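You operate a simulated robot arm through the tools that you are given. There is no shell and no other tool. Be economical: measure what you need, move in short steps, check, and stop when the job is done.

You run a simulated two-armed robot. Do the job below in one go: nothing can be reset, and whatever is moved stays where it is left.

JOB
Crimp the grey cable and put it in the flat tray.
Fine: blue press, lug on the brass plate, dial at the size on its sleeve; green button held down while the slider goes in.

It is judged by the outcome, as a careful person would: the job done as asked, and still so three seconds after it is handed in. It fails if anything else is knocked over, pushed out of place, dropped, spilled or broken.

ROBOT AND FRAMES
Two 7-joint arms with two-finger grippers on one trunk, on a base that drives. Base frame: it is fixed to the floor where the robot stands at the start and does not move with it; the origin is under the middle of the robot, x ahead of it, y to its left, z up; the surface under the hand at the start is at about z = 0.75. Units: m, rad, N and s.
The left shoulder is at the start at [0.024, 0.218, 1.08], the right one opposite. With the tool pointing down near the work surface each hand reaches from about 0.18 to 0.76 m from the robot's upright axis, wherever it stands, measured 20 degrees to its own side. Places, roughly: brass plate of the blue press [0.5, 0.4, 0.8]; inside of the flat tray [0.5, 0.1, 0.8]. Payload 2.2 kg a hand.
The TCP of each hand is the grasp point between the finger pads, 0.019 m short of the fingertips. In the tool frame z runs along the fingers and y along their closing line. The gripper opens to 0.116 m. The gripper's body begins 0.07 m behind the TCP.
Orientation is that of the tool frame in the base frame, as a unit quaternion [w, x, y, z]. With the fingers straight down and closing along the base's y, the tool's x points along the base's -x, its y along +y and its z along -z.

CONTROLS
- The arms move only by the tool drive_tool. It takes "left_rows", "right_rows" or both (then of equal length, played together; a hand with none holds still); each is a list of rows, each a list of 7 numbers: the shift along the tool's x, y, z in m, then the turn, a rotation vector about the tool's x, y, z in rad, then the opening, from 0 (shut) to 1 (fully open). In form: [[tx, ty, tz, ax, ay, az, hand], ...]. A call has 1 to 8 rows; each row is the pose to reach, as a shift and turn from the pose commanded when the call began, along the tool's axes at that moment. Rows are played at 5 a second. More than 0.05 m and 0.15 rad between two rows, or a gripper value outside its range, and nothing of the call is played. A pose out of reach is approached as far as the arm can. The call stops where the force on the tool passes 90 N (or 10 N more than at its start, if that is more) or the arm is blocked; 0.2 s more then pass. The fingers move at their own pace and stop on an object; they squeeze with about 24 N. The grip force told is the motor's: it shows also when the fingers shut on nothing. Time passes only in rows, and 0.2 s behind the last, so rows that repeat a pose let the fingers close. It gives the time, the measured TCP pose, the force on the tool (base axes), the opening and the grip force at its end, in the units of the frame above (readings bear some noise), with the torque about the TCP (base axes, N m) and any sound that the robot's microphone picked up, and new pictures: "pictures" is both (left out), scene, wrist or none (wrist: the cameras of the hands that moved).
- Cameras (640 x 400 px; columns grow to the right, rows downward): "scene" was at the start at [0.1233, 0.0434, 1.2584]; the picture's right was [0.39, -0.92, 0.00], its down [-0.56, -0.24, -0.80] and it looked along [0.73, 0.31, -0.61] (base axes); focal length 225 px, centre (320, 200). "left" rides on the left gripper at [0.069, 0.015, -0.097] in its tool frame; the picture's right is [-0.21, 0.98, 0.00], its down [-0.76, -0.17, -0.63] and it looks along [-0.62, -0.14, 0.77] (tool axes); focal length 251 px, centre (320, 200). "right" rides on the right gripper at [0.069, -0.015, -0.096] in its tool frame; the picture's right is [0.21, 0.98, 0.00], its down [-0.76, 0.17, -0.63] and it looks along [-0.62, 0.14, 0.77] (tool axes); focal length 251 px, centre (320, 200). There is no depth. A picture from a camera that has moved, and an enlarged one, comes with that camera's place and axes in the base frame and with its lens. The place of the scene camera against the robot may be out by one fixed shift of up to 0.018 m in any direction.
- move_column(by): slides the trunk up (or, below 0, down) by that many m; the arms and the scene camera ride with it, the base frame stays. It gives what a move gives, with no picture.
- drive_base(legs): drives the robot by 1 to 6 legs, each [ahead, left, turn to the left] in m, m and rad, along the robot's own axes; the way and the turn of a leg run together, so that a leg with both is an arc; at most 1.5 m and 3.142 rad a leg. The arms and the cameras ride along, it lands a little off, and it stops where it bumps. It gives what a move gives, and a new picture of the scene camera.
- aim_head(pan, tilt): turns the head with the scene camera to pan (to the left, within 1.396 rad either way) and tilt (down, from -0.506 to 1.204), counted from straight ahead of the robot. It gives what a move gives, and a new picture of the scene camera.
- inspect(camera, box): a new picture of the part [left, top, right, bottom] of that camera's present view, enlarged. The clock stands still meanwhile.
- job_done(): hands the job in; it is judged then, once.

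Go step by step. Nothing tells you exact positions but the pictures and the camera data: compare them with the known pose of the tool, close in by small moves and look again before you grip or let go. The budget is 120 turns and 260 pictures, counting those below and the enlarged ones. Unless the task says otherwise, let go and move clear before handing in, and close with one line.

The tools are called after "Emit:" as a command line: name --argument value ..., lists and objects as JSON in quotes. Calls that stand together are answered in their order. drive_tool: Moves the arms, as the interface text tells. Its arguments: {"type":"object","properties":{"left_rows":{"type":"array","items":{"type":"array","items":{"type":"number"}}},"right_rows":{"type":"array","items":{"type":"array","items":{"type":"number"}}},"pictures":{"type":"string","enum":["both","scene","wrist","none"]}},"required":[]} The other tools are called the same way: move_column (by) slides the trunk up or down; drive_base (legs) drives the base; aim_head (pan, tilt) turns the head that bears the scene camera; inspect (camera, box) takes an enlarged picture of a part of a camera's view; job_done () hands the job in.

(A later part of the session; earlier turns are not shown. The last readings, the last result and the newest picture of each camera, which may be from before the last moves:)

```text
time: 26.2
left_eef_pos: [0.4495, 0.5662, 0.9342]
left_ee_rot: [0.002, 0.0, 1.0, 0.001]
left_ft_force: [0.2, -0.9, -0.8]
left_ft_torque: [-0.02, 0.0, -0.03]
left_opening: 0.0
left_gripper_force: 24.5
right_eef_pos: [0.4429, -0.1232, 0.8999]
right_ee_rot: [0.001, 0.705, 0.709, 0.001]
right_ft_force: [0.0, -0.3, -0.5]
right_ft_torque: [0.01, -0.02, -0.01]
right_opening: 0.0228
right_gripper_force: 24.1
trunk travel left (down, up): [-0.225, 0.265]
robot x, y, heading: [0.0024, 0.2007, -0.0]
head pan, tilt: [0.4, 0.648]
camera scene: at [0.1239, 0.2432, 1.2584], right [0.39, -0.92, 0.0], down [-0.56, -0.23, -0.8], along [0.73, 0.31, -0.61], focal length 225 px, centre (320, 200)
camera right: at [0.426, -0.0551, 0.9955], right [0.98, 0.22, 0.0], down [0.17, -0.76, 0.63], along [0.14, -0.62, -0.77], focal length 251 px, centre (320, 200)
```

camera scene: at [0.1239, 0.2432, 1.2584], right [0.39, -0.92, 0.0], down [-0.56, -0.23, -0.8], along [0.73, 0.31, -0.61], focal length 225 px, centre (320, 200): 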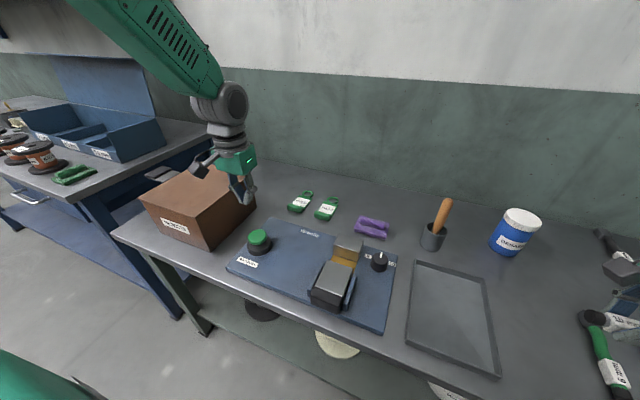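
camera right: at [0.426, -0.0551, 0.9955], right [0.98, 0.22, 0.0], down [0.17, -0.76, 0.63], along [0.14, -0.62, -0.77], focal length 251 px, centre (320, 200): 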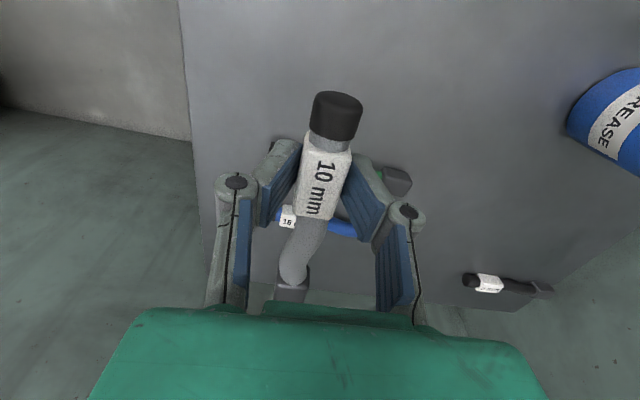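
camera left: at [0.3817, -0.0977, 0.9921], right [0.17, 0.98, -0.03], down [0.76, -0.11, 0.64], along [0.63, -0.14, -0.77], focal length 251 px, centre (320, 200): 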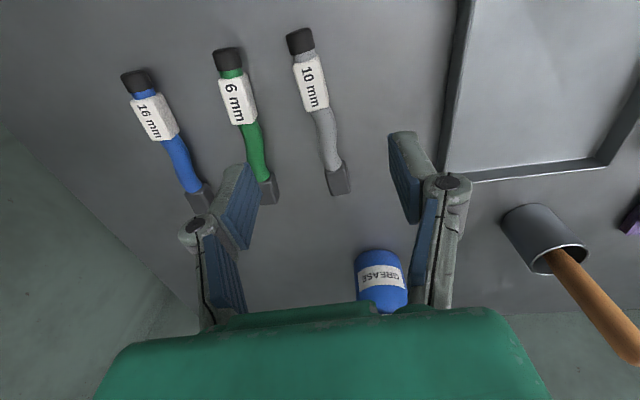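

The lug now points to -y and the cable is steady. I'm carrying it over the press and moving the left hand a bit back for clearance.

Emit:
drive_tool --right_rows '[[0.025, 0.002, 0, 0, 0, 0, 0], [0.065, 0.005, 0, 0, 0, 0, 0], [0.11, 0.008, 0, 0, 0, 0, 0], [0.155, 0.012, 0, 0, 0, 0, 0], [0.2, 0.016, 0, 0, 0, 0, 0], [0.245, 0.02, 0, 0, 0, 0, 0], [0.29, 0.024, 0, 0, 0, 0, 0], [0.32, 0.028, 0, 0, 0, 0, 0]]' --left_rows '[[0.03, 0.01, -0.01, 0, 0, 0, 0], [0.06, 0.02, -0.02, 0, 0, 0, 0], [0.09, 0.03, -0.03, 0, 0, 0, 0], [0.12, 0.04, -0.03, 0, 0, 0, 0], [0.15, 0.05, -0.03, 0, 0, 0, 0], [0.15, 0.06, -0.03, 0, 0, 0, 0], [0.15, 0.06, -0.03, 0, 0, 0, 0], [0.15, 0.06, -0.03, 0, 0, 0, 0]]' --pictures "none"

Emit:
drive_tool --right_rows '[[0.03, 0, 0, 0, 0, 0, 0], [0.07, 0, 0, 0, 0, 0, 0], [0.11, 0, 0, 0, 0, 0, 0], [0.15, 0, 0, 0, 0, 0, 0], [0.19, 0, 0, 0, 0, 0, 0], [0.22, 0, 0, 0, 0, 0, 0], [0.231, 0, 0, 0, 0, 0, 0]]' --pictures "both"

```text
time: 28.2
left_eef_pos: [0.2954, 0.6195, 0.9661]
left_ee_rot: [0.003, -0.001, 1.0, 0.003]
left_ft_force: [0.6, -0.2, -0.5]
left_ft_torque: [0.01, -0.02, 0.01]
left_opening: 0.0002
left_gripper_force: 24.5
right_eef_pos: [0.4806, 0.183, 0.9262]
right_ee_rot: [-0.02, 0.721, 0.692, 0.033]
right_ft_force: [-0.2, -0.5, -0.9]
right_ft_torque: [0.06, -0.02, 0.03]
right_opening: 0.0228
right_gripper_force: 23.4
trunk travel left (down, up): [-0.225, 0.265]
robot x, y, heading: [0.0007, 0.2011, -0.001]
head pan, tilt: [0.4, 0.648]
stopped in row 8 (right hand): the arm was blocked; the commanded pose is now the measured one
```

```text
time: 29.8
left_eef_pos: [0.296, 0.6208, 0.9651]
left_ee_rot: [0.003, 0.0, 1.0, 0.003]
left_ft_force: [-0.6, -0.5, -0.3]
left_ft_torque: [0.04, 0.02, 0.0]
left_opening: 0.0001
left_gripper_force: 24.1
right_eef_pos: [0.5007, 0.3967, 0.9358]
right_ee_rot: [-0.018, 0.721, 0.691, 0.032]
right_ft_force: [0.0, 0.0, -1.0]
right_ft_torque: [0.03, -0.01, 0.0]
right_opening: 0.0225
right_gripper_force: 23.7
right hand out of reach, approached as far as the arm can: row 6, 7
trunk travel left (down, up): [-0.225, 0.265]
robot x, y, heading: [-0.0008, 0.2028, 0.003]
head pan, tilt: [0.4, 0.648]
camera scene: at [0.1236, 0.2458, 1.2584], right [0.39, -0.92, 0.0], down [-0.56, -0.24, -0.79], along [0.73, 0.31, -0.61], focal length 225 px, centre (320, 200)
camera right: at [0.4848, 0.4582, 1.0363], right [0.98, 0.17, 0.03], down [0.12, -0.81, 0.58], along [0.12, -0.57, -0.81], focal length 251 px, centre (320, 200)
```

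scene: 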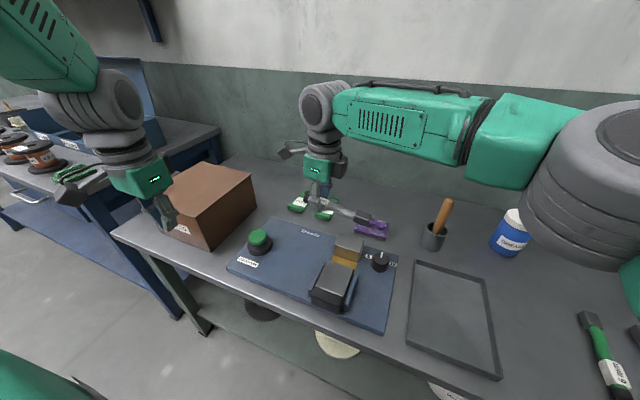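
right: 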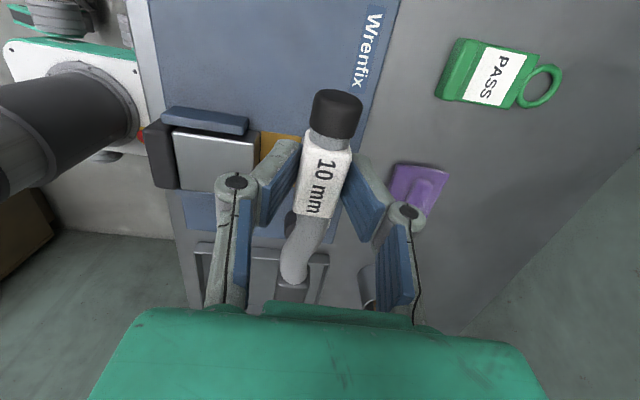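

The right arm runs out of joint range on this side. I'll draw the hand back to the right, then drive the base further left, where this pose is comfortable; the floor there is clear.

Emit:
drive_tool --right_rows '[[-0.03, 0, 0, 0, 0, 0, 0], [-0.07, 0, 0, 0, 0, 0, 0], [-0.115, 0, 0, 0, 0, 0, 0], [-0.16, 0, 0, 0, 0, 0, 0], [-0.205, 0, 0, 0, 0, 0, 0], [-0.25, 0, 0, 0, 0, 0, 0], [-0.295, 0, 0, 0, 0, 0, 0], [-0.32, 0, 0, 0, 0, 0, 0]]' --pictures "none"

Emit:
drive_base --legs '[[0, 0.35, 0]]'

```text
time: 31.6
left_eef_pos: [0.2958, 0.6215, 0.9646]
left_ee_rot: [0.004, 0.0, 1.0, 0.002]
left_ft_force: [0.2, -0.7, 0.5]
left_ft_torque: [0.0, -0.01, 0.02]
left_opening: 0.0002
left_gripper_force: 23.8
right_eef_pos: [0.4867, 0.0784, 0.9133]
right_ee_rot: [-0.019, 0.721, 0.692, 0.032]
right_ft_force: [-0.8, 0.5, -1.1]
right_ft_torque: [0.08, 0.0, 0.01]
right_opening: 0.0227
right_gripper_force: 24.0
trunk travel left (down, up): [-0.225, 0.265]
robot x, y, heading: [0.0017, 0.1981, 0.005]
head pan, tilt: [0.4, 0.648]
```

```text
time: 33.9
left_eef_pos: [0.294, 0.9657, 0.9664]
left_ee_rot: [0.003, -0.002, 1.0, 0.005]
left_ft_force: [0.6, 0.1, -0.2]
left_ft_torque: [-0.01, -0.01, -0.02]
left_opening: 0.0
left_gripper_force: 23.9
right_eef_pos: [0.4875, 0.4238, 0.9115]
right_ee_rot: [-0.021, 0.72, 0.693, 0.034]
right_ft_force: [0.2, -0.5, -0.6]
right_ft_torque: [0.07, 0.03, 0.04]
right_opening: 0.0227
right_gripper_force: 24.3
trunk travel left (down, up): [-0.225, 0.265]
robot x, y, heading: [0.0015, 0.5514, -0.0]
head pan, tilt: [0.4, 0.648]
camera scene: at [0.1231, 0.5822, 1.2587], right [0.39, -0.92, -0.01], down [-0.56, -0.23, -0.8], along [0.73, 0.32, -0.6], focal length 225 px, centre (320, 200)
```

scene: 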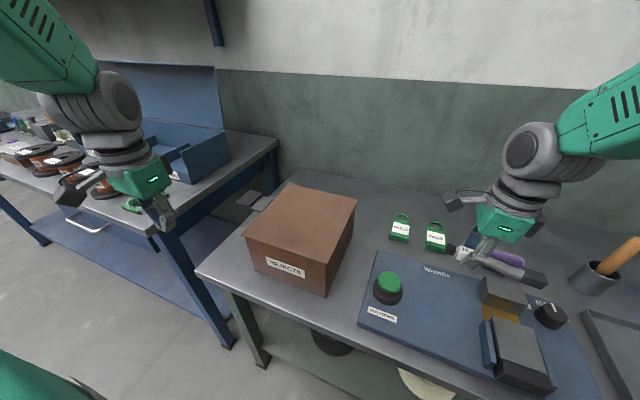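

The base is now at y≈0.55 and the hand is over the press, slightly tilted. I'll straighten it and centre it over the target pose.

Emit:
drive_tool --right_rows '[[0.001, -0.008, 0, 0.009, -0.039, -0.019, 0], [0.003, -0.016, 0, 0.018, -0.078, -0.038, 0], [0.003, -0.016, 0, 0.018, -0.078, -0.038, 0]]' --pictures "both"

Emit:
inspect --camera "scene" --box '[360, 200, 600, 380]'

```text
time: 34.7
left_eef_pos: [0.2915, 0.9675, 0.9672]
left_ee_rot: [0.005, -0.001, 1.0, 0.003]
left_ft_force: [0.2, -0.3, 0.1]
left_ft_torque: [0.03, -0.01, -0.02]
left_opening: 0.0001
left_gripper_force: 23.8
right_eef_pos: [0.4701, 0.4272, 0.9137]
right_ee_rot: [0.002, 0.708, 0.707, -0.001]
right_ft_force: [0.4, -0.7, -1.5]
right_ft_torque: [0.09, 0.0, -0.01]
right_opening: 0.0223
right_gripper_force: 23.6
trunk travel left (down, up): [-0.225, 0.265]
robot x, y, heading: [0.0044, 0.5493, 0.005]
head pan, tilt: [0.4, 0.648]
camera scene: at [0.1228, 0.5823, 1.2587], right [0.39, -0.92, -0.01], down [-0.56, -0.23, -0.8], along [0.73, 0.31, -0.6], focal length 225 px, centre (320, 200)
camera right: at [0.4531, 0.4957, 1.009], right [0.98, 0.21, 0.0], down [0.16, -0.76, 0.63], along [0.14, -0.62, -0.77], focal length 251 px, centre (320, 200)
```

scene: 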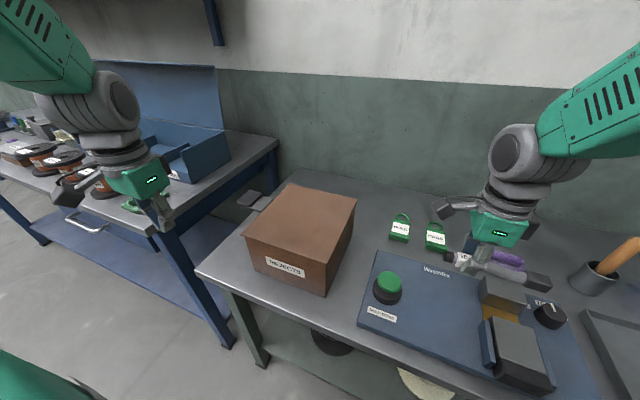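
right: 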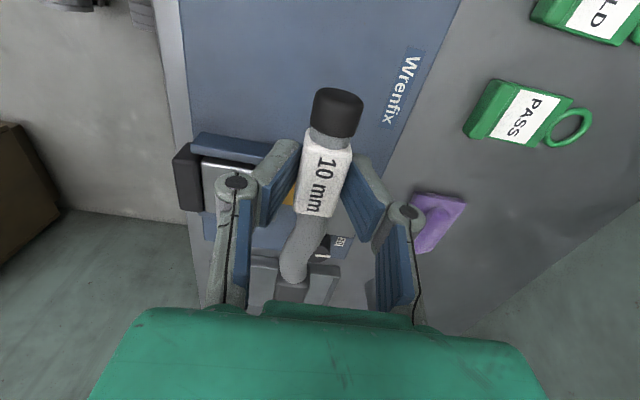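

```text
2.22 times, centred on (480, 290) of scene
camera zoom: at [0.1228, 0.5823, 1.2587], right [0.39, -0.92, -0.01], down [-0.56, -0.23, -0.8], along [0.73, 0.31, -0.6], focal length 499 px, centre (-36, 0)
```

zoom: 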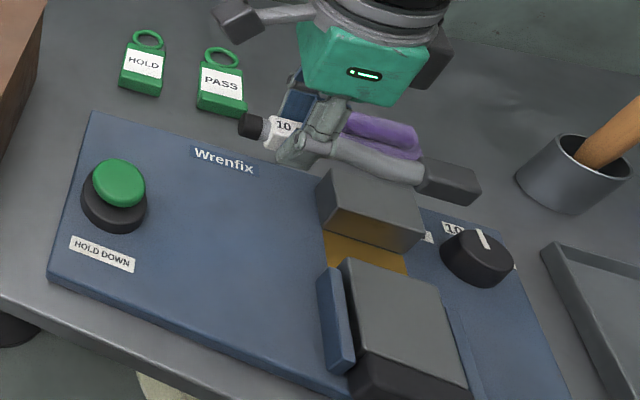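

By the estimates the lug is above the brass plate. Lowering to just above the jaws, then looking.

Emit:
drive_tool --right_rows '[[0, 0, 0.03, 0, 0, 0, 0], [0, 0, 0.06, 0, 0, 0, 0], [0, 0, 0.075, 0, 0, 0, 0], [0, 0, 0.075, 0, 0, 0, 0]]' --pictures "wrist"

Emit:
inspect --camera "scene" --box '[440, 230, 600, 350]'

Emit:
inspect --camera "right" --box '[180, 120, 440, 320]'

```text
time: 35.7
left_eef_pos: [0.2932, 0.9764, 0.9634]
left_ee_rot: [0.005, -0.001, 1.0, 0.0]
left_ft_force: [-0.3, 0.6, 0.1]
left_ft_torque: [-0.04, 0.01, -0.01]
left_opening: 0.0001
left_gripper_force: 24.3
right_eef_pos: [0.4739, 0.4339, 0.8438]
right_ee_rot: [-0.003, 0.714, 0.7, 0.007]
right_ft_force: [-0.1, 0.1, -1.2]
right_ft_torque: [0.01, -0.03, -0.01]
right_opening: 0.0227
right_gripper_force: 23.9
trunk travel left (down, up): [-0.225, 0.265]
robot x, y, heading: [0.0013, 0.552, 0.005]
head pan, tilt: [0.4, 0.648]
camera right: at [0.4578, 0.5008, 0.9408], right [0.98, 0.19, 0.01], down [0.15, -0.77, 0.62], along [0.13, -0.61, -0.78], focal length 251 px, centre (320, 200)
```

right: 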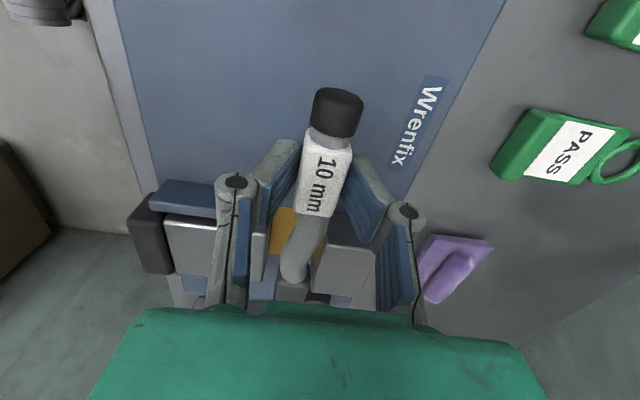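

```text
3.33 times, centred on (520, 290) of scene
camera zoom: at [0.1229, 0.5939, 1.2585], right [0.39, -0.92, 0.0], down [-0.56, -0.24, -0.8], along [0.73, 0.31, -0.61], focal length 749 px, centre (-347, -100)
```

zoom: 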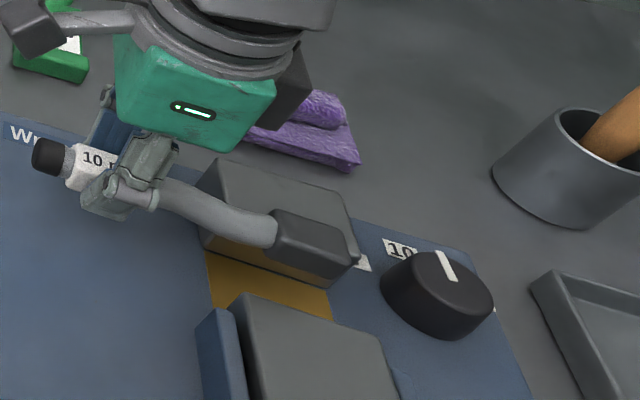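

```text
2.00 times, centred on (310, 220) of right
camera zoom: at [0.4578, 0.5008, 0.9408], right [0.98, 0.19, 0.01], down [0.15, -0.77, 0.62], along [0.13, -0.61, -0.78], focal length 503 px, centre (340, 160)
```

zoom: 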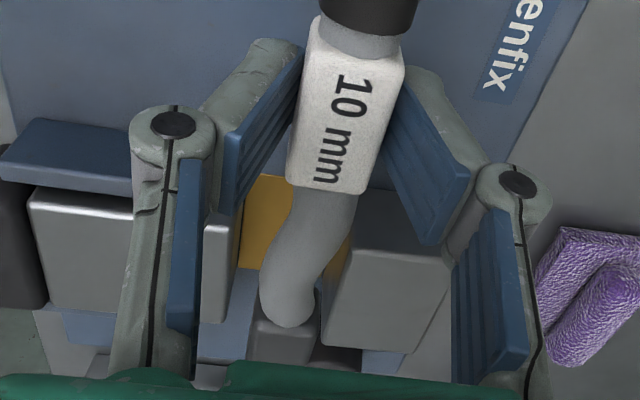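

The lug hangs over the gap; it needs about 8 mm more to -y and 3 mm toward the slider. Correcting while lowering near to contact.

Emit:
drive_tool --right_rows '[[-0.004, -0.002, 0.005, 0.003, -0.007, -0.01, 0], [-0.007, -0.003, 0.01, 0.006, -0.014, -0.02, 0], [-0.007, -0.003, 0.03, 0.006, -0.014, -0.02, 0], [-0.007, -0.003, 0.042, 0.006, -0.014, -0.02, 0], [-0.007, -0.003, 0.042, 0.006, -0.014, -0.02, 0]]' --pictures "wrist"

Emit:
inspect --camera "scene" --box '[440, 230, 600, 350]'

```text
time: 36.9
left_eef_pos: [0.2921, 0.9755, 0.963]
left_ee_rot: [0.004, -0.001, 1.0, 0.0]
left_ft_force: [0.6, -0.9, 0.2]
left_ft_torque: [0.04, 0.0, 0.05]
left_opening: 0.0003
left_gripper_force: 24.3
right_eef_pos: [0.471, 0.4234, 0.8027]
right_ee_rot: [-0.002, 0.71, 0.705, 0.0]
right_ft_force: [0.2, 0.5, -0.4]
right_ft_torque: [0.01, 0.0, 0.03]
right_opening: 0.0228
right_gripper_force: 23.9
trunk travel left (down, up): [-0.225, 0.265]
robot x, y, heading: [-0.0019, 0.5492, 0.004]
head pan, tilt: [0.4, 0.648]
camera right: at [0.4551, 0.4925, 0.8982], right [0.98, 0.21, 0.0], down [0.16, -0.76, 0.63], along [0.13, -0.62, -0.78], focal length 251 px, centre (320, 200)
```

right: 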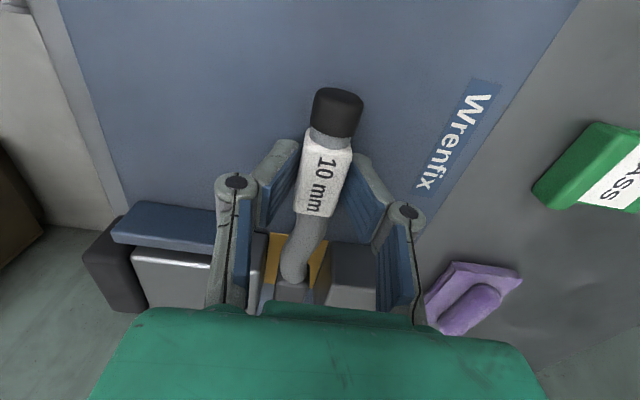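

```text
3.33 times, centred on (520, 290) of scene
camera zoom: at [0.1227, 0.5978, 1.2583], right [0.39, -0.92, 0.0], down [-0.56, -0.24, -0.79], along [0.73, 0.31, -0.61], focal length 749 px, centre (-347, -100)
```

zoom: 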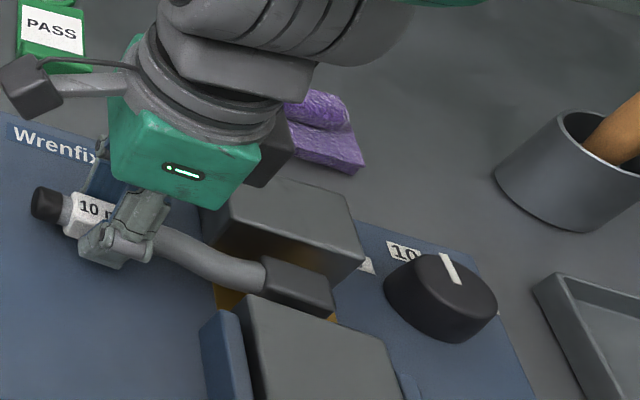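

The lug sits between slider and anvil, just above the brass. Lowering to contact in small steps.

Emit:
drive_tool --right_rows '[[0, 0, 0.005, 0, 0, 0, 0], [0, 0, 0.009, 0, 0, 0, 0], [0, 0, 0.011, 0, 0, 0, 0]]' --pictures "none"

Emit:
inspect --camera "right" --box '[180, 120, 440, 320]'

Emit:
inspect --camera "scene" --box '[440, 230, 600, 350]'

```text
time: 37.7
left_eef_pos: [0.2926, 0.9767, 0.9633]
left_ee_rot: [0.004, -0.001, 1.0, -0.001]
left_ft_force: [-1.1, -0.4, -0.5]
left_ft_torque: [0.01, 0.04, -0.01]
left_opening: 0.0001
left_gripper_force: 23.4
right_eef_pos: [0.4723, 0.4244, 0.7935]
right_ee_rot: [-0.004, 0.712, 0.702, 0.004]
right_ft_force: [0.2, 1.9, 4.5]
right_ft_torque: [-0.58, -0.07, 0.03]
right_opening: 0.0225
right_gripper_force: 24.0
trunk travel left (down, up): [-0.225, 0.265]
robot x, y, heading: [0.0006, 0.5452, 0.001]
head pan, tilt: [0.4, 0.648]
```

```text
2.00 times, centred on (310, 220) of right
camera zoom: at [0.4574, 0.4916, 0.8897], right [0.98, 0.2, 0.0], down [0.16, -0.77, 0.62], along [0.13, -0.61, -0.78], focal length 503 px, centre (340, 160)
```

zoom: 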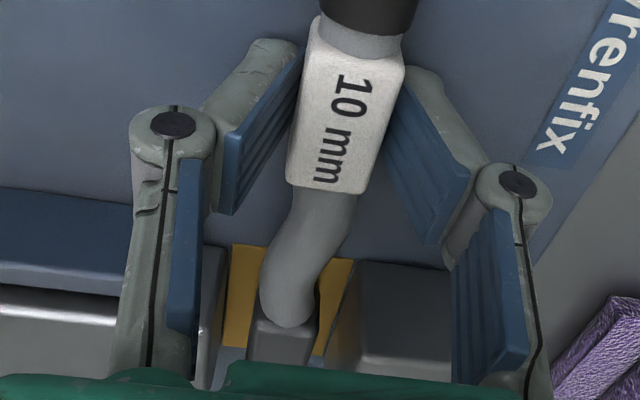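

```text
3.33 times, centred on (520, 290) of scene
camera zoom: at [0.1226, 0.5975, 1.2585], right [0.39, -0.92, 0.0], down [-0.56, -0.24, -0.8], along [0.73, 0.31, -0.61], focal length 749 px, centre (-347, -100)
```

zoom: 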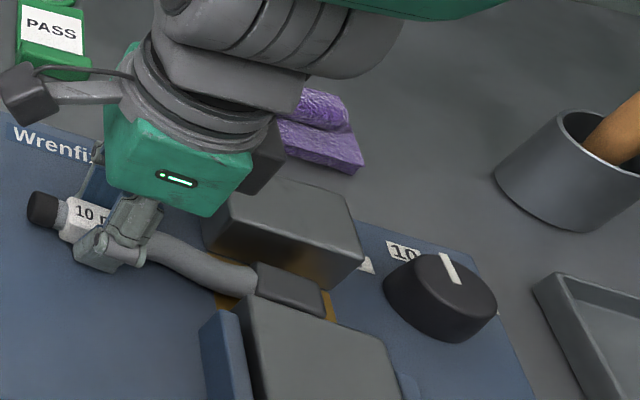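

The lug is on the brass (contact 4.5 N). I'll open the fingers and rise straight up.

Emit:
drive_tool --right_rows '[[0, 0, 0.001, 0, 0, 0, 0.15], [0, 0, 0.001, 0, 0, 0, 0.3], [0, 0, 0.001, 0, 0, 0, 0.45], [0, 0, -0.02, 0, 0, 0, 0.45], [0, 0, -0.06, 0, 0, 0, 0.45], [0, 0, -0.1, 0, 0, 0, 0.45], [0, 0, -0.13, 0, 0, 0, 0.45]]' --pictures "both"

Emit:
inspect --camera "scene" --box '[440, 230, 600, 350]'

Emit:
inspect --camera "right" --box '[180, 100, 440, 300]'

```text
time: 39.0
left_eef_pos: [0.2921, 0.9733, 0.9641]
left_ee_rot: [0.006, -0.001, 1.0, 0.0]
left_ft_force: [-0.7, -1.2, 0.0]
left_ft_torque: [0.01, -0.02, 0.01]
left_opening: 0.0
left_gripper_force: 23.9
right_eef_pos: [0.4278, 0.4151, 0.7971]
right_ee_rot: [-0.071, 0.714, 0.694, -0.063]
right_ft_force: [4.1, 0.0, 6.8]
right_ft_torque: [-0.04, -0.32, 0.05]
right_opening: 0.0547
right_gripper_force: 1.7
trunk travel left (down, up): [-0.225, 0.265]
robot x, y, heading: [-0.0016, 0.5507, 0.003]
head pan, tilt: [0.4, 0.648]
stopped in row 6 (right hand): the arm was blocked; the commanded pose is now the measured one
camera scene: at [0.1228, 0.5953, 1.2584], right [0.39, -0.92, 0.0], down [-0.56, -0.24, -0.8], along [0.73, 0.31, -0.61], focal length 225 px, centre (320, 200)
camera right: at [0.4324, 0.4839, 0.8939], right [0.97, 0.19, -0.18], down [0.26, -0.77, 0.58], along [-0.03, -0.61, -0.79], focal length 251 px, centre (320, 200)
```

scene: 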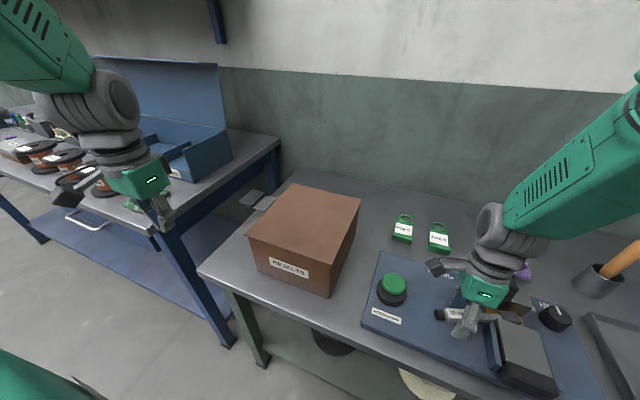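
right: 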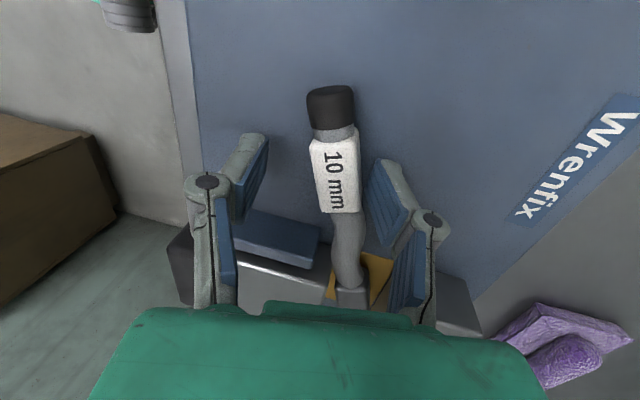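

```text
3.33 times, centred on (520, 290) of scene
camera zoom: at [0.1228, 0.5953, 1.2584], right [0.39, -0.92, 0.0], down [-0.56, -0.24, -0.8], along [0.73, 0.31, -0.61], focal length 749 px, centre (-347, -100)
```

zoom: 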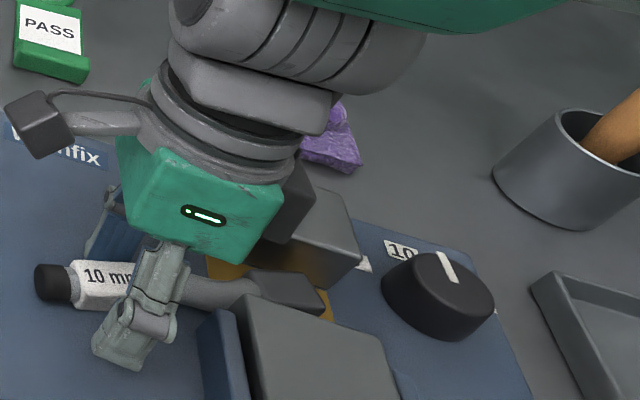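

```text
2.00 times, centred on (310, 200) of right
camera zoom: at [0.4324, 0.4839, 0.8939], right [0.97, 0.19, -0.18], down [0.26, -0.77, 0.58], along [-0.03, -0.61, -0.79], focal length 503 px, centre (340, 200)
```

zoom: 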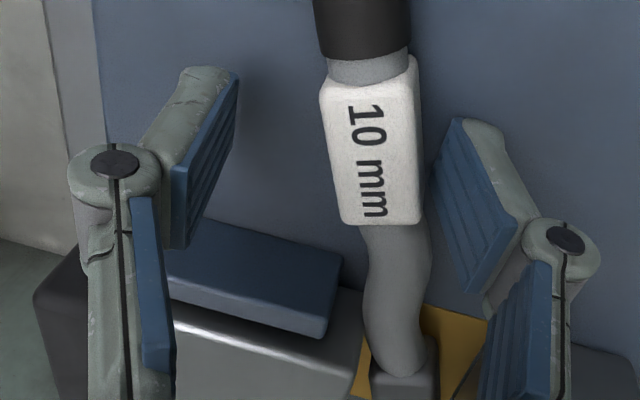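

The arm got pinned at a joint limit and leaned instead of rising, but the fingers are open and the lug is still on the brass. I'll lift the hand straight up with the trunk column.

Emit:
move_column --by 0.12

Emit:
inspect --camera "scene" --box '[420, 230, 620, 390]'

Emit:
inspect --camera "right" --box '[160, 60, 480, 300]'

```text
time: 40.5
left_eef_pos: [0.2918, 0.9742, 1.085]
left_ee_rot: [0.006, -0.001, 1.0, 0.0]
left_ft_force: [0.0, -0.3, -0.7]
left_ft_torque: [0.01, 0.03, 0.0]
left_opening: 0.0001
left_gripper_force: 24.4
right_eef_pos: [0.4281, 0.4166, 0.9165]
right_ee_rot: [-0.071, 0.714, 0.694, -0.063]
right_ft_force: [-1.4, 0.4, -0.2]
right_ft_torque: [0.02, -0.03, 0.01]
right_opening: 0.0524
right_gripper_force: 0.1
trunk travel left (down, up): [-0.345, 0.145]
robot x, y, heading: [0.0005, 0.5512, 0.0]
head pan, tilt: [0.4, 0.648]
```

```text
2.50 times, centred on (520, 310) of scene
camera zoom: at [0.1234, 0.5942, 1.3783], right [0.39, -0.92, 0.0], down [-0.56, -0.24, -0.8], along [0.73, 0.31, -0.61], focal length 562 px, centre (-180, -75)
```

zoom: 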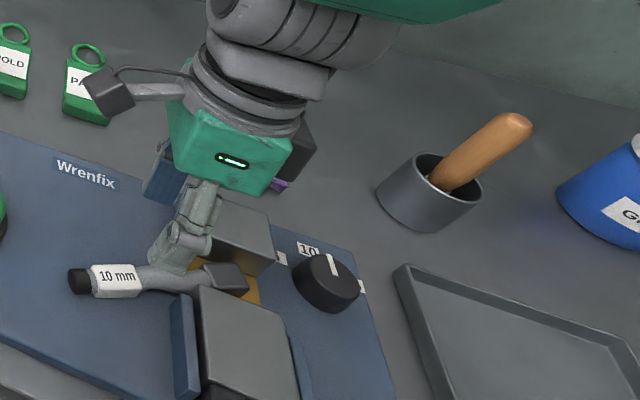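

```text
1.67 times, centred on (320, 180) of right
camera zoom: at [0.4322, 0.4841, 1.0151], right [0.97, 0.19, -0.18], down [0.26, -0.77, 0.58], along [-0.03, -0.61, -0.79], focal length 419 px, centre (320, 233)
```

zoom: 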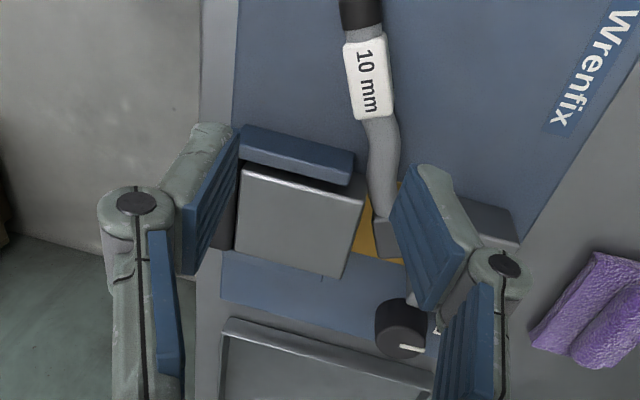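

The cable pivoted a little but the lug still appears on the brass. I'll drive the base right to y≈0.4, a spot good for both button and slider, then unwind the right hand.

Emit:
drive_base --legs '[[0, -0.15, 0]]'

Emit:
drive_tool --right_rows '[[0, 0, -0.005, 0, 0, -0.13, 0.3], [0, 0, -0.01, 0, 0, -0.26, 0.2], [0, 0, -0.015, 0, 0, -0.39, 0.1], [0, 0, -0.02, 0, 0, -0.52, 0], [0, 0, -0.02, 0, 0, -0.65, 0], [0, 0, -0.02, 0, 0, -0.78, 0], [0, 0, -0.02, 0, 0, -0.91, 0], [0, 0, -0.02, 0, 0, -1.04, 0]]' --pictures "none"

```text
time: 41.9
left_eef_pos: [0.2924, 0.8521, 1.0748]
left_ee_rot: [0.006, -0.003, 1.0, -0.011]
left_ft_force: [0.4, 0.3, 0.4]
left_ft_torque: [0.01, 0.0, 0.0]
left_opening: 0.0001
left_gripper_force: 24.5
right_eef_pos: [0.4273, 0.2933, 0.9201]
right_ee_rot: [-0.057, 0.71, 0.698, -0.072]
right_ft_force: [-0.7, 1.5, -1.3]
right_ft_torque: [-0.13, 0.0, 0.0]
right_opening: 0.0522
right_gripper_force: 0.0
trunk travel left (down, up): [-0.345, 0.145]
robot x, y, heading: [-0.0003, 0.4036, -0.003]
head pan, tilt: [0.4, 0.648]
camera scene: at [0.1235, 0.4893, 1.3765], right [0.39, -0.92, 0.03], down [-0.56, -0.26, -0.79], along [0.73, 0.29, -0.62], focal length 225 px, centre (320, 200)
```

scene: 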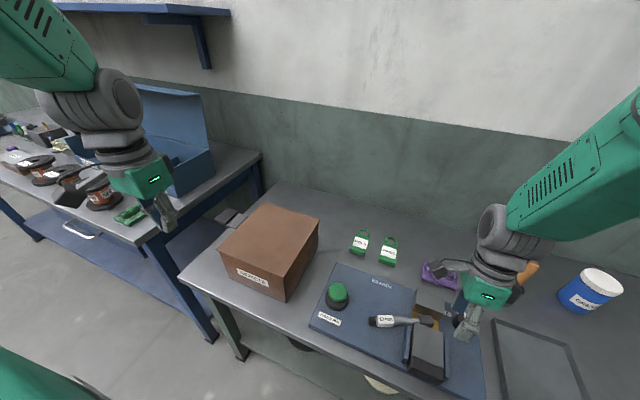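

```text
time: 43.7
left_eef_pos: [0.2858, 0.8329, 1.0786]
left_ee_rot: [-0.005, -0.003, 1.0, 0.0]
left_ft_force: [-0.2, 0.5, -1.2]
left_ft_torque: [-0.02, 0.0, 0.04]
left_opening: 0.0001
left_gripper_force: 24.3
right_eef_pos: [0.4289, 0.2782, 0.9383]
right_ee_rot: [-0.088, 0.266, 0.96, -0.022]
right_ft_force: [-0.3, 1.0, -0.1]
right_ft_torque: [-0.07, 0.0, 0.03]
right_opening: 0.0002
right_gripper_force: 24.5
trunk travel left (down, up): [-0.345, 0.145]
robot x, y, heading: [-0.0005, 0.4069, 0.006]
head pan, tilt: [0.4, 0.648]
```

Finishing the right hand's straightening.

Emit:
drive_tool --right_rows '[[0, 0, 0, -0.011, -0.045, -0.135, 0], [0, 0, 0, -0.022, -0.09, -0.27, 0], [0, 0, 0, -0.034, -0.134, -0.405, 0], [0, 0, 0, -0.045, -0.179, -0.54, 0], [0, 0, 0, -0.045, -0.179, -0.54, 0]]' --pictures "both"

Emit:
inspect --camera "scene" --box '[290, 240, 500, 390]'

```text
time: 45.1
left_eef_pos: [0.2852, 0.8252, 1.0844]
left_ee_rot: [0.007, -0.001, 1.0, -0.001]
left_ft_force: [-0.1, 0.3, -0.3]
left_ft_torque: [-0.07, -0.01, 0.0]
left_opening: 0.0
left_gripper_force: 23.8
right_eef_pos: [0.425, 0.2716, 0.9395]
right_ee_rot: [0.003, 0.001, 1.0, -0.001]
right_ft_force: [-0.4, 0.6, 0.2]
right_ft_torque: [-0.05, 0.01, 0.0]
right_opening: 0.0
right_gripper_force: 23.7
trunk travel left (down, up): [-0.345, 0.145]
robot x, y, heading: [0.0026, 0.3988, 0.005]
head pan, tilt: [0.4, 0.648]
stopped in row 5 (right hand): the arm was blocked; the commanded pose is now the measured one
camera scene: at [0.123, 0.4382, 1.3787], right [0.39, -0.92, 0.0], down [-0.56, -0.23, -0.8], along [0.73, 0.31, -0.6], focal length 225 px, centre (320, 200)
camera right: at [0.3554, 0.2551, 1.0356], right [-0.21, 0.98, 0.0], down [0.75, 0.16, 0.64], along [0.62, 0.13, -0.77], focal length 251 px, centre (320, 200)
```

scene: 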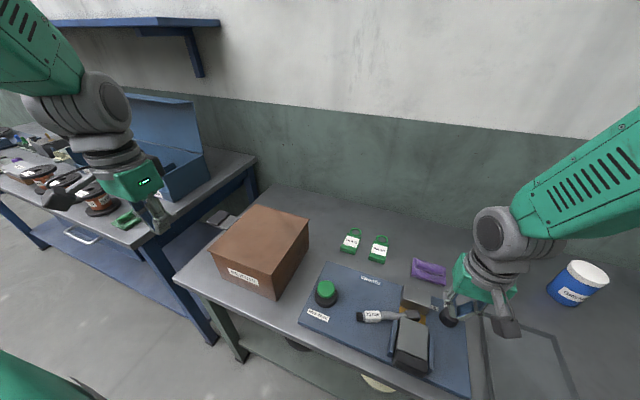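
right: 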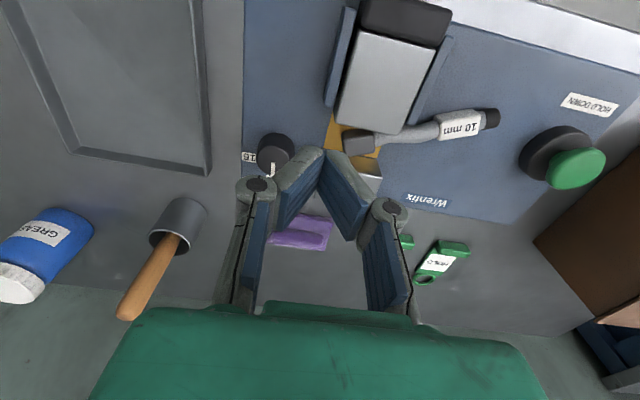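

```text
2.67 times, centred on (395, 315) of scene
camera zoom: at [0.123, 0.4382, 1.3787], right [0.39, -0.92, 0.0], down [-0.56, -0.23, -0.8], along [0.73, 0.31, -0.6], focal length 599 px, centre (120, -107)
```

zoom: 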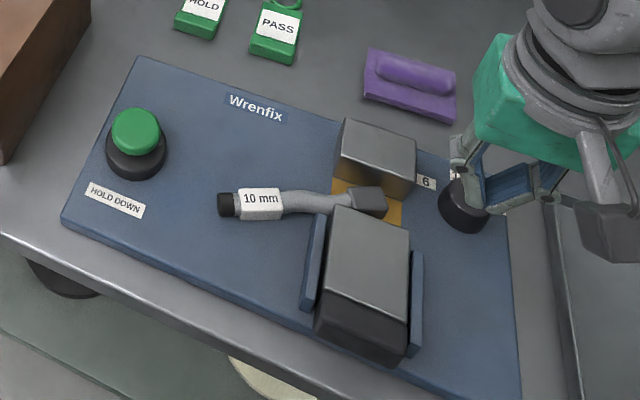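

The straight overhead view shows the lug on the brass. I'll enlarge it to check lug seating and dial.

Emit:
inspect --camera "right" --box '[230, 60, 420, 180]'

Emit:
inspect --camera "right" --box '[310, 0, 630, 200]'

```text
3.33 times, centred on (325, 120) of right
camera zoom: at [0.3554, 0.2551, 1.0356], right [-0.21, 0.98, 0.0], down [0.75, 0.16, 0.64], along [0.62, 0.13, -0.77], focal length 838 px, centre (303, 467)
```

zoom: 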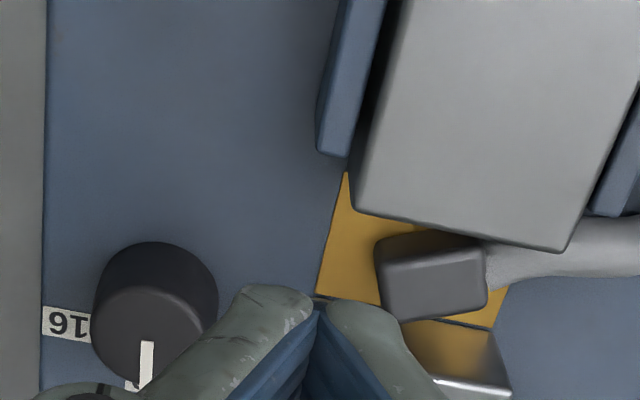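

```text
2.00 times, centred on (470, 100) of right
camera zoom: at [0.3554, 0.2551, 1.0356], right [-0.21, 0.98, 0.0], down [0.75, 0.16, 0.64], along [0.62, 0.13, -0.77], focal length 503 px, centre (20, 400)
```

zoom: 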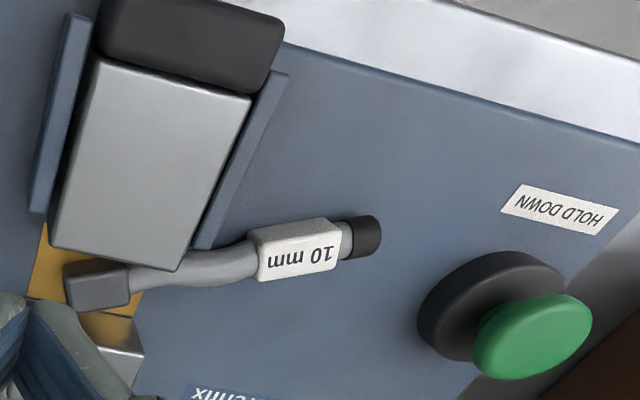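

Lug lies flat on the brass by the anvil and the dial reads 10. Button top is at about (0.44, 0.555, 0.805); the slider's black back end is at about x=0.348, y=0.323. I'll bring the right hand behind the slider and the left above the button.

Emit:
drive_tool --right_rows '[[0.02, 0.0, 0, 0, 0, 0, 0], [0.05, 0.01, 0, 0, 0, 0, 0], [0.08, 0.02, 0, 0, 0, 0, 0], [0.11, 0.035, 0, 0, 0, 0, 0], [0.14, 0.05, 0, 0, 0, 0, 0], [0.14, 0.05, 0, 0, 0, 0, 0], [0.14, 0.05, 0, 0, 0, 0, 0]]' --left_rows '[[0, -0.04, 0, 0, 0, 0, 0], [0, -0.085, 0, 0, 0, 0, 0], [-0.01, -0.13, 0, 0, 0, 0, 0], [-0.04, -0.165, 0, 0, 0, 0, 0], [-0.08, -0.19, 0, 0, 0, 0, 0], [-0.12, -0.22, 0.01, 0, 0, 0, 0], [-0.15, -0.255, 0.02, 0, 0, 0, 0]]' --pictures "both"

```text
refused: row 6 steps farther than a row can; nothing moved
```

Emit:
drive_tool --right_rows '[[0.02, 0.0, 0, 0, 0, 0, 0], [0.05, 0.01, 0, 0, 0, 0, 0], [0.08, 0.02, 0, 0, 0, 0, 0], [0.11, 0.035, 0, 0, 0, 0, 0], [0.14, 0.05, 0, 0, 0, 0, 0], [0.14, 0.05, 0, 0, 0, 0, 0], [0.14, 0.05, 0, 0, 0, 0, 0], [0.14, 0.05, 0, 0, 0, 0, 0]]' --left_rows '[[0, -0.04, 0, 0, 0, 0, 0], [0, -0.08, 0, 0, 0, 0, 0], [-0.01, -0.12, 0, 0, 0, 0, 0], [-0.035, -0.15, 0, 0, 0, 0, 0], [-0.065, -0.18, 0, 0, 0, 0, 0], [-0.095, -0.21, 0.01, 0, 0, 0, 0], [-0.125, -0.24, 0.02, 0, 0, 0, 0], [-0.155, -0.268, 0.02, 0, 0, 0, 0]]' --pictures "both"

```text
time: 47.1
left_eef_pos: [0.4405, 0.5915, 1.0647]
left_ee_rot: [0.004, -0.013, 1.0, -0.025]
left_ft_force: [-0.5, 1.9, -0.5]
left_ft_torque: [-0.1, -0.02, 0.03]
left_opening: 0.0
left_gripper_force: 23.5
left hand out of reach, approached as far as the arm can: row 3, 4
right_eef_pos: [0.2931, 0.353, 0.9562]
right_ee_rot: [0.007, 0.02, 1.0, 0.021]
right_ft_force: [0.6, 1.6, 0.6]
right_ft_torque: [-0.15, 0.05, 0.0]
right_opening: 0.0
right_gripper_force: 23.6
trunk travel left (down, up): [-0.345, 0.145]
robot x, y, heading: [0.0003, 0.4041, -0.001]
head pan, tilt: [0.4, 0.648]
stopped in row 8 (right hand): the arm was blocked; the commanded pose is now the measured one
camera scene: at [0.123, 0.4754, 1.3764], right [0.34, -0.94, 0.02], down [-0.58, -0.23, -0.78], along [0.74, 0.25, -0.62], focal length 225 px, centre (320, 200)
camera right: at [0.2206, 0.3365, 1.0507], right [-0.18, 0.98, 0.04], down [0.75, 0.11, 0.65], along [0.63, 0.14, -0.76], focal length 251 px, centre (320, 200)
camera left: at [0.3691, 0.6113, 1.1593], right [0.19, 0.98, -0.05], down [0.76, -0.11, 0.65], along [0.63, -0.16, -0.76], focal length 251 px, centre (320, 200)
```

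scene: 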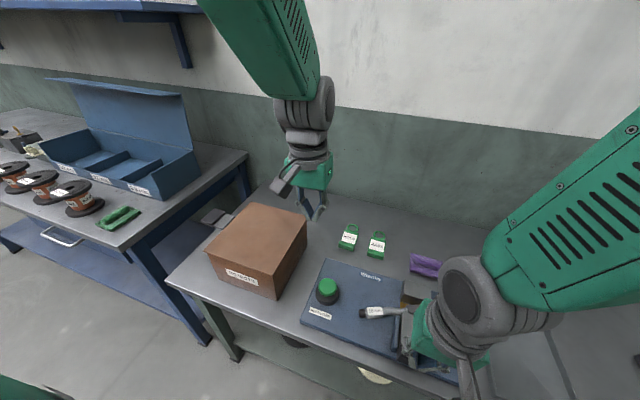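
right: 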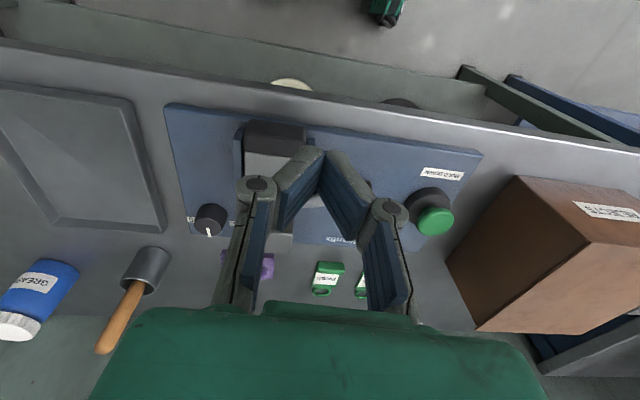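
left: 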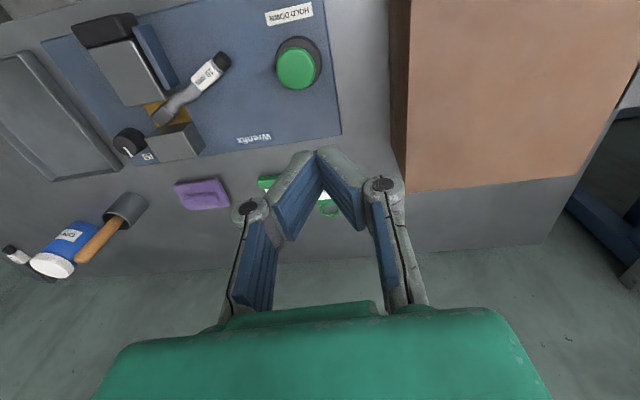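

The whole trunk is swaying after that move. I'll hold still until it settles.

Emit:
drive_tool --right_rows '[[0, 0, 0, 0, 0, 0, 0], [0, 0, 0, 0, 0, 0, 0], [0, 0, 0, 0, 0, 0, 0], [0, 0, 0, 0, 0, 0, 0], [0, 0, 0, 0, 0, 0, 0]]' --pictures "none"

Emit:
inspect --camera "scene" --box '[0, 0, 640, 400]'

```text
time: 48.3
left_eef_pos: [0.4423, 0.5462, 1.0697]
left_ee_rot: [0.005, -0.009, 1.0, -0.007]
left_ft_force: [0.4, -0.2, -0.7]
left_ft_torque: [0.04, 0.01, 0.01]
left_opening: 0.0
left_gripper_force: 24.1
right_eef_pos: [0.293, 0.3111, 0.9506]
right_ee_rot: [0.0, 0.024, 0.999, 0.036]
right_ft_force: [0.1, -0.1, -0.1]
right_ft_torque: [0.02, 0.0, 0.01]
right_opening: 0.0002
right_gripper_force: 24.1
trunk travel left (down, up): [-0.345, 0.145]
robot x, y, heading: [0.0021, 0.4034, 0.002]
head pan, tilt: [0.4, 0.648]
```

```text
1.00 times, centred on (320, 200) of scene (not enlarged: the box is as wide or as high as the picture)
camera zoom: at [0.127, 0.4211, 1.3795], right [0.32, -0.95, -0.01], down [-0.57, -0.18, -0.8], along [0.76, 0.26, -0.6], focal length 225 px, centre (320, 200)
```

zoom: 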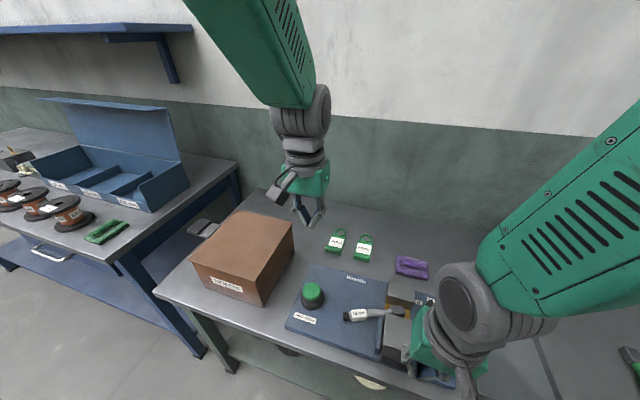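

Still moving slightly; holding a little longer.

Emit:
drive_tool --right_rows '[[0, 0, 0, 0, 0, 0, 0], [0, 0, 0, 0, 0, 0, 0], [0, 0, 0, 0, 0, 0, 0], [0, 0, 0, 0, 0, 0, 0], [0, 0, 0, 0, 0, 0, 0], [0, 0, 0, 0, 0, 0, 0], [0, 0, 0, 0, 0, 0, 0], [0, 0, 0, 0, 0, 0, 0]]' --pictures "wrist"

Emit:
inspect --camera "left" --box '[80, 0, 400, 200]'

```text
time: 50.1
left_eef_pos: [0.4429, 0.5509, 1.0695]
left_ee_rot: [0.006, -0.008, 1.0, -0.007]
left_ft_force: [0.7, -0.3, -0.4]
left_ft_torque: [0.03, 0.02, 0.0]
left_opening: 0.0
left_gripper_force: 24.1
right_eef_pos: [0.2934, 0.3178, 0.9518]
right_ee_rot: [0.001, 0.026, 0.999, 0.036]
right_ft_force: [0.0, -1.7, 0.2]
right_ft_torque: [0.02, 0.05, -0.04]
right_opening: 0.0
right_gripper_force: 23.8
trunk travel left (down, up): [-0.345, 0.145]
robot x, y, heading: [0.0027, 0.3995, -0.002]
head pan, tilt: [0.4, 0.648]
camera right: at [0.2225, 0.2984, 1.0467], right [-0.17, 0.98, 0.07], down [0.76, 0.08, 0.64], along [0.63, 0.16, -0.76], focal length 251 px, centre (320, 200)
```

right: 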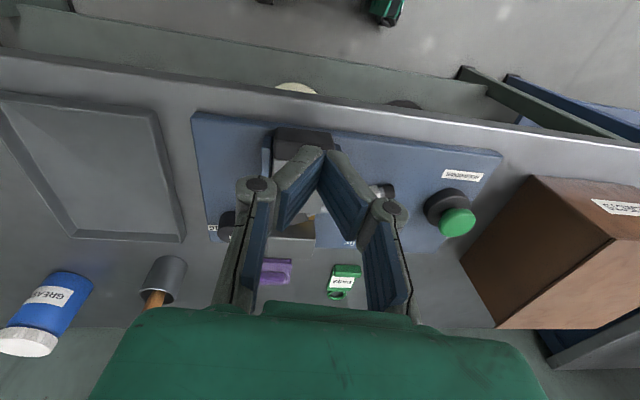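

```text
2.00 times, centred on (240, 100) of left
camera zoom: at [0.3712, 0.568, 1.1647], right [0.2, 0.98, -0.01], down [0.75, -0.15, 0.64], along [0.63, -0.14, -0.76], focal length 503 px, centre (480, 400)
```

zoom: 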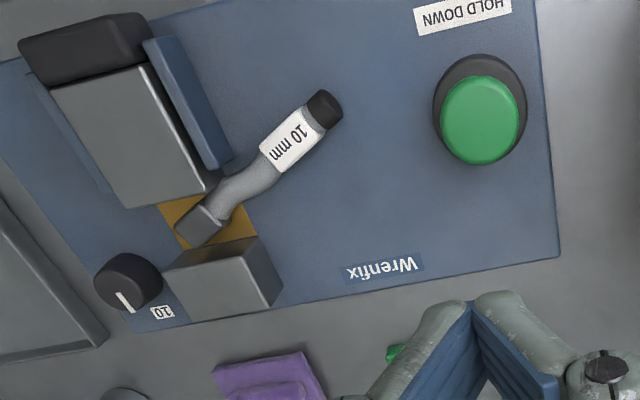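

Settled. The tail has swung about 24° toward the slider side, so I'll nudge it straight with the left fingers before pressing. First I'll lower the column back, which leaves both hands clear.

Emit:
move_column --by -0.12

Emit:
drive_tool --left_rows '[[0.01, -0.015, 0.0, 0, 0, 0, 0], [0.02, -0.04, 0.0, 0, 0, 0, 0], [0.035, -0.07, 0.01, 0, 0, 0, 0], [0.045, -0.1, 0.03, 0, 0, 0, 0], [0.055, -0.12, 0.05, 0, 0, 0, 0], [0.055, -0.12, 0.07, 0, 0, 0, 0], [0.055, -0.12, 0.08, 0, 0, 0, 0], [0.055, -0.12, 0.08, 0, 0, 0, 0]]' --pictures "none"

Emit:
drive_tool --left_rows '[[0, 0, 0, 0, 0, 0, 0], [0, 0, 0, 0, 0, 0, 0], [0, 0, 0, 0, 0, 0, 0]]' --pictures "both"

```text
time: 51.6
left_eef_pos: [0.4407, 0.5699, 0.947]
left_ee_rot: [0.006, -0.009, 1.0, -0.012]
left_ft_force: [0.3, 0.0, 0.2]
left_ft_torque: [0.01, 0.02, -0.02]
left_opening: 0.0
left_gripper_force: 24.2
right_eef_pos: [0.2937, 0.3352, 0.8356]
right_ee_rot: [0.005, 0.022, 0.999, 0.028]
right_ft_force: [-0.2, 0.6, 0.5]
right_ft_torque: [0.0, -0.01, -0.01]
right_opening: 0.0001
right_gripper_force: 24.7
trunk travel left (down, up): [-0.225, 0.265]
robot x, y, heading: [0.0004, 0.4069, 0.005]
head pan, tilt: [0.4, 0.648]
```

```text
time: 53.4
left_eef_pos: [0.3966, 0.4446, 0.8816]
left_ee_rot: [0.004, -0.027, 0.999, -0.038]
left_ft_force: [-0.2, -0.3, 0.3]
left_ft_torque: [0.01, 0.0, 0.02]
left_opening: 0.0004
left_gripper_force: 23.8
right_eef_pos: [0.2934, 0.3305, 0.8342]
right_ee_rot: [0.002, 0.025, 0.999, 0.032]
right_ft_force: [0.1, -0.3, 1.2]
right_ft_torque: [0.04, -0.01, 0.0]
right_opening: 0.0
right_gripper_force: 23.6
trunk travel left (down, up): [-0.225, 0.265]
robot x, y, heading: [-0.0015, 0.4034, 0.001]
head pan, tilt: [0.4, 0.648]
```

```text
time: 54.2
left_eef_pos: [0.3974, 0.445, 0.8811]
left_ee_rot: [0.003, -0.026, 0.999, -0.037]
left_ft_force: [-1.1, -0.6, 0.3]
left_ft_torque: [0.0, 0.01, 0.04]
left_opening: 0.0
left_gripper_force: 23.9
right_eef_pos: [0.2934, 0.3309, 0.8338]
right_ee_rot: [0.002, 0.025, 0.999, 0.032]
right_ft_force: [-0.4, -0.3, 0.1]
right_ft_torque: [0.02, -0.01, -0.02]
right_opening: 0.0
right_gripper_force: 23.7
trunk travel left (down, up): [-0.225, 0.265]
robot x, y, heading: [-0.0014, 0.4026, 0.002]
head pan, tilt: [0.4, 0.648]
camera scene: at [0.1259, 0.4287, 1.2528], right [0.21, -0.98, 0.0], down [-0.64, -0.14, -0.75], along [0.74, 0.16, -0.66], focal length 225 px, centre (320, 200)
camera left: at [0.3259, 0.4643, 0.9757], right [0.17, 0.98, -0.07], down [0.76, -0.08, 0.65], along [0.63, -0.16, -0.76], focal length 251 px, centre (320, 200)
```

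scene: 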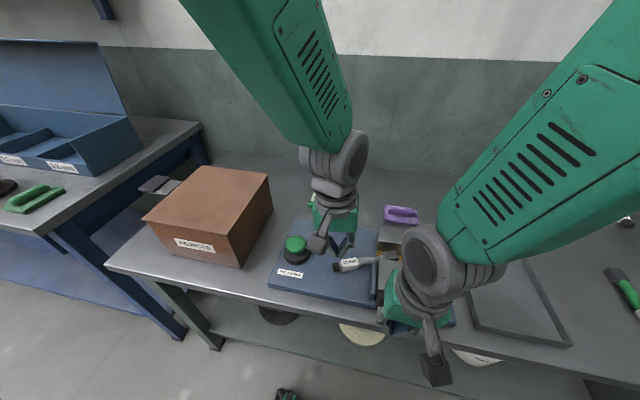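
left: 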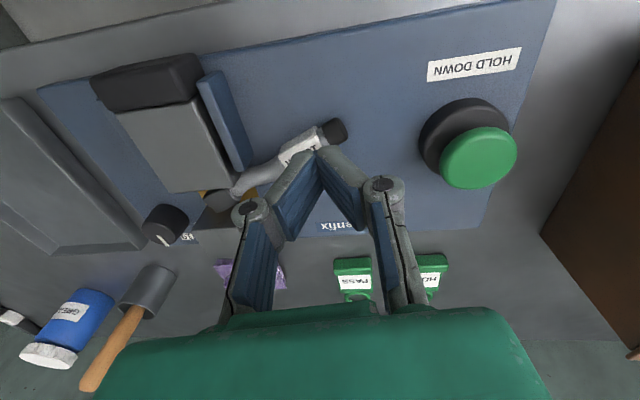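

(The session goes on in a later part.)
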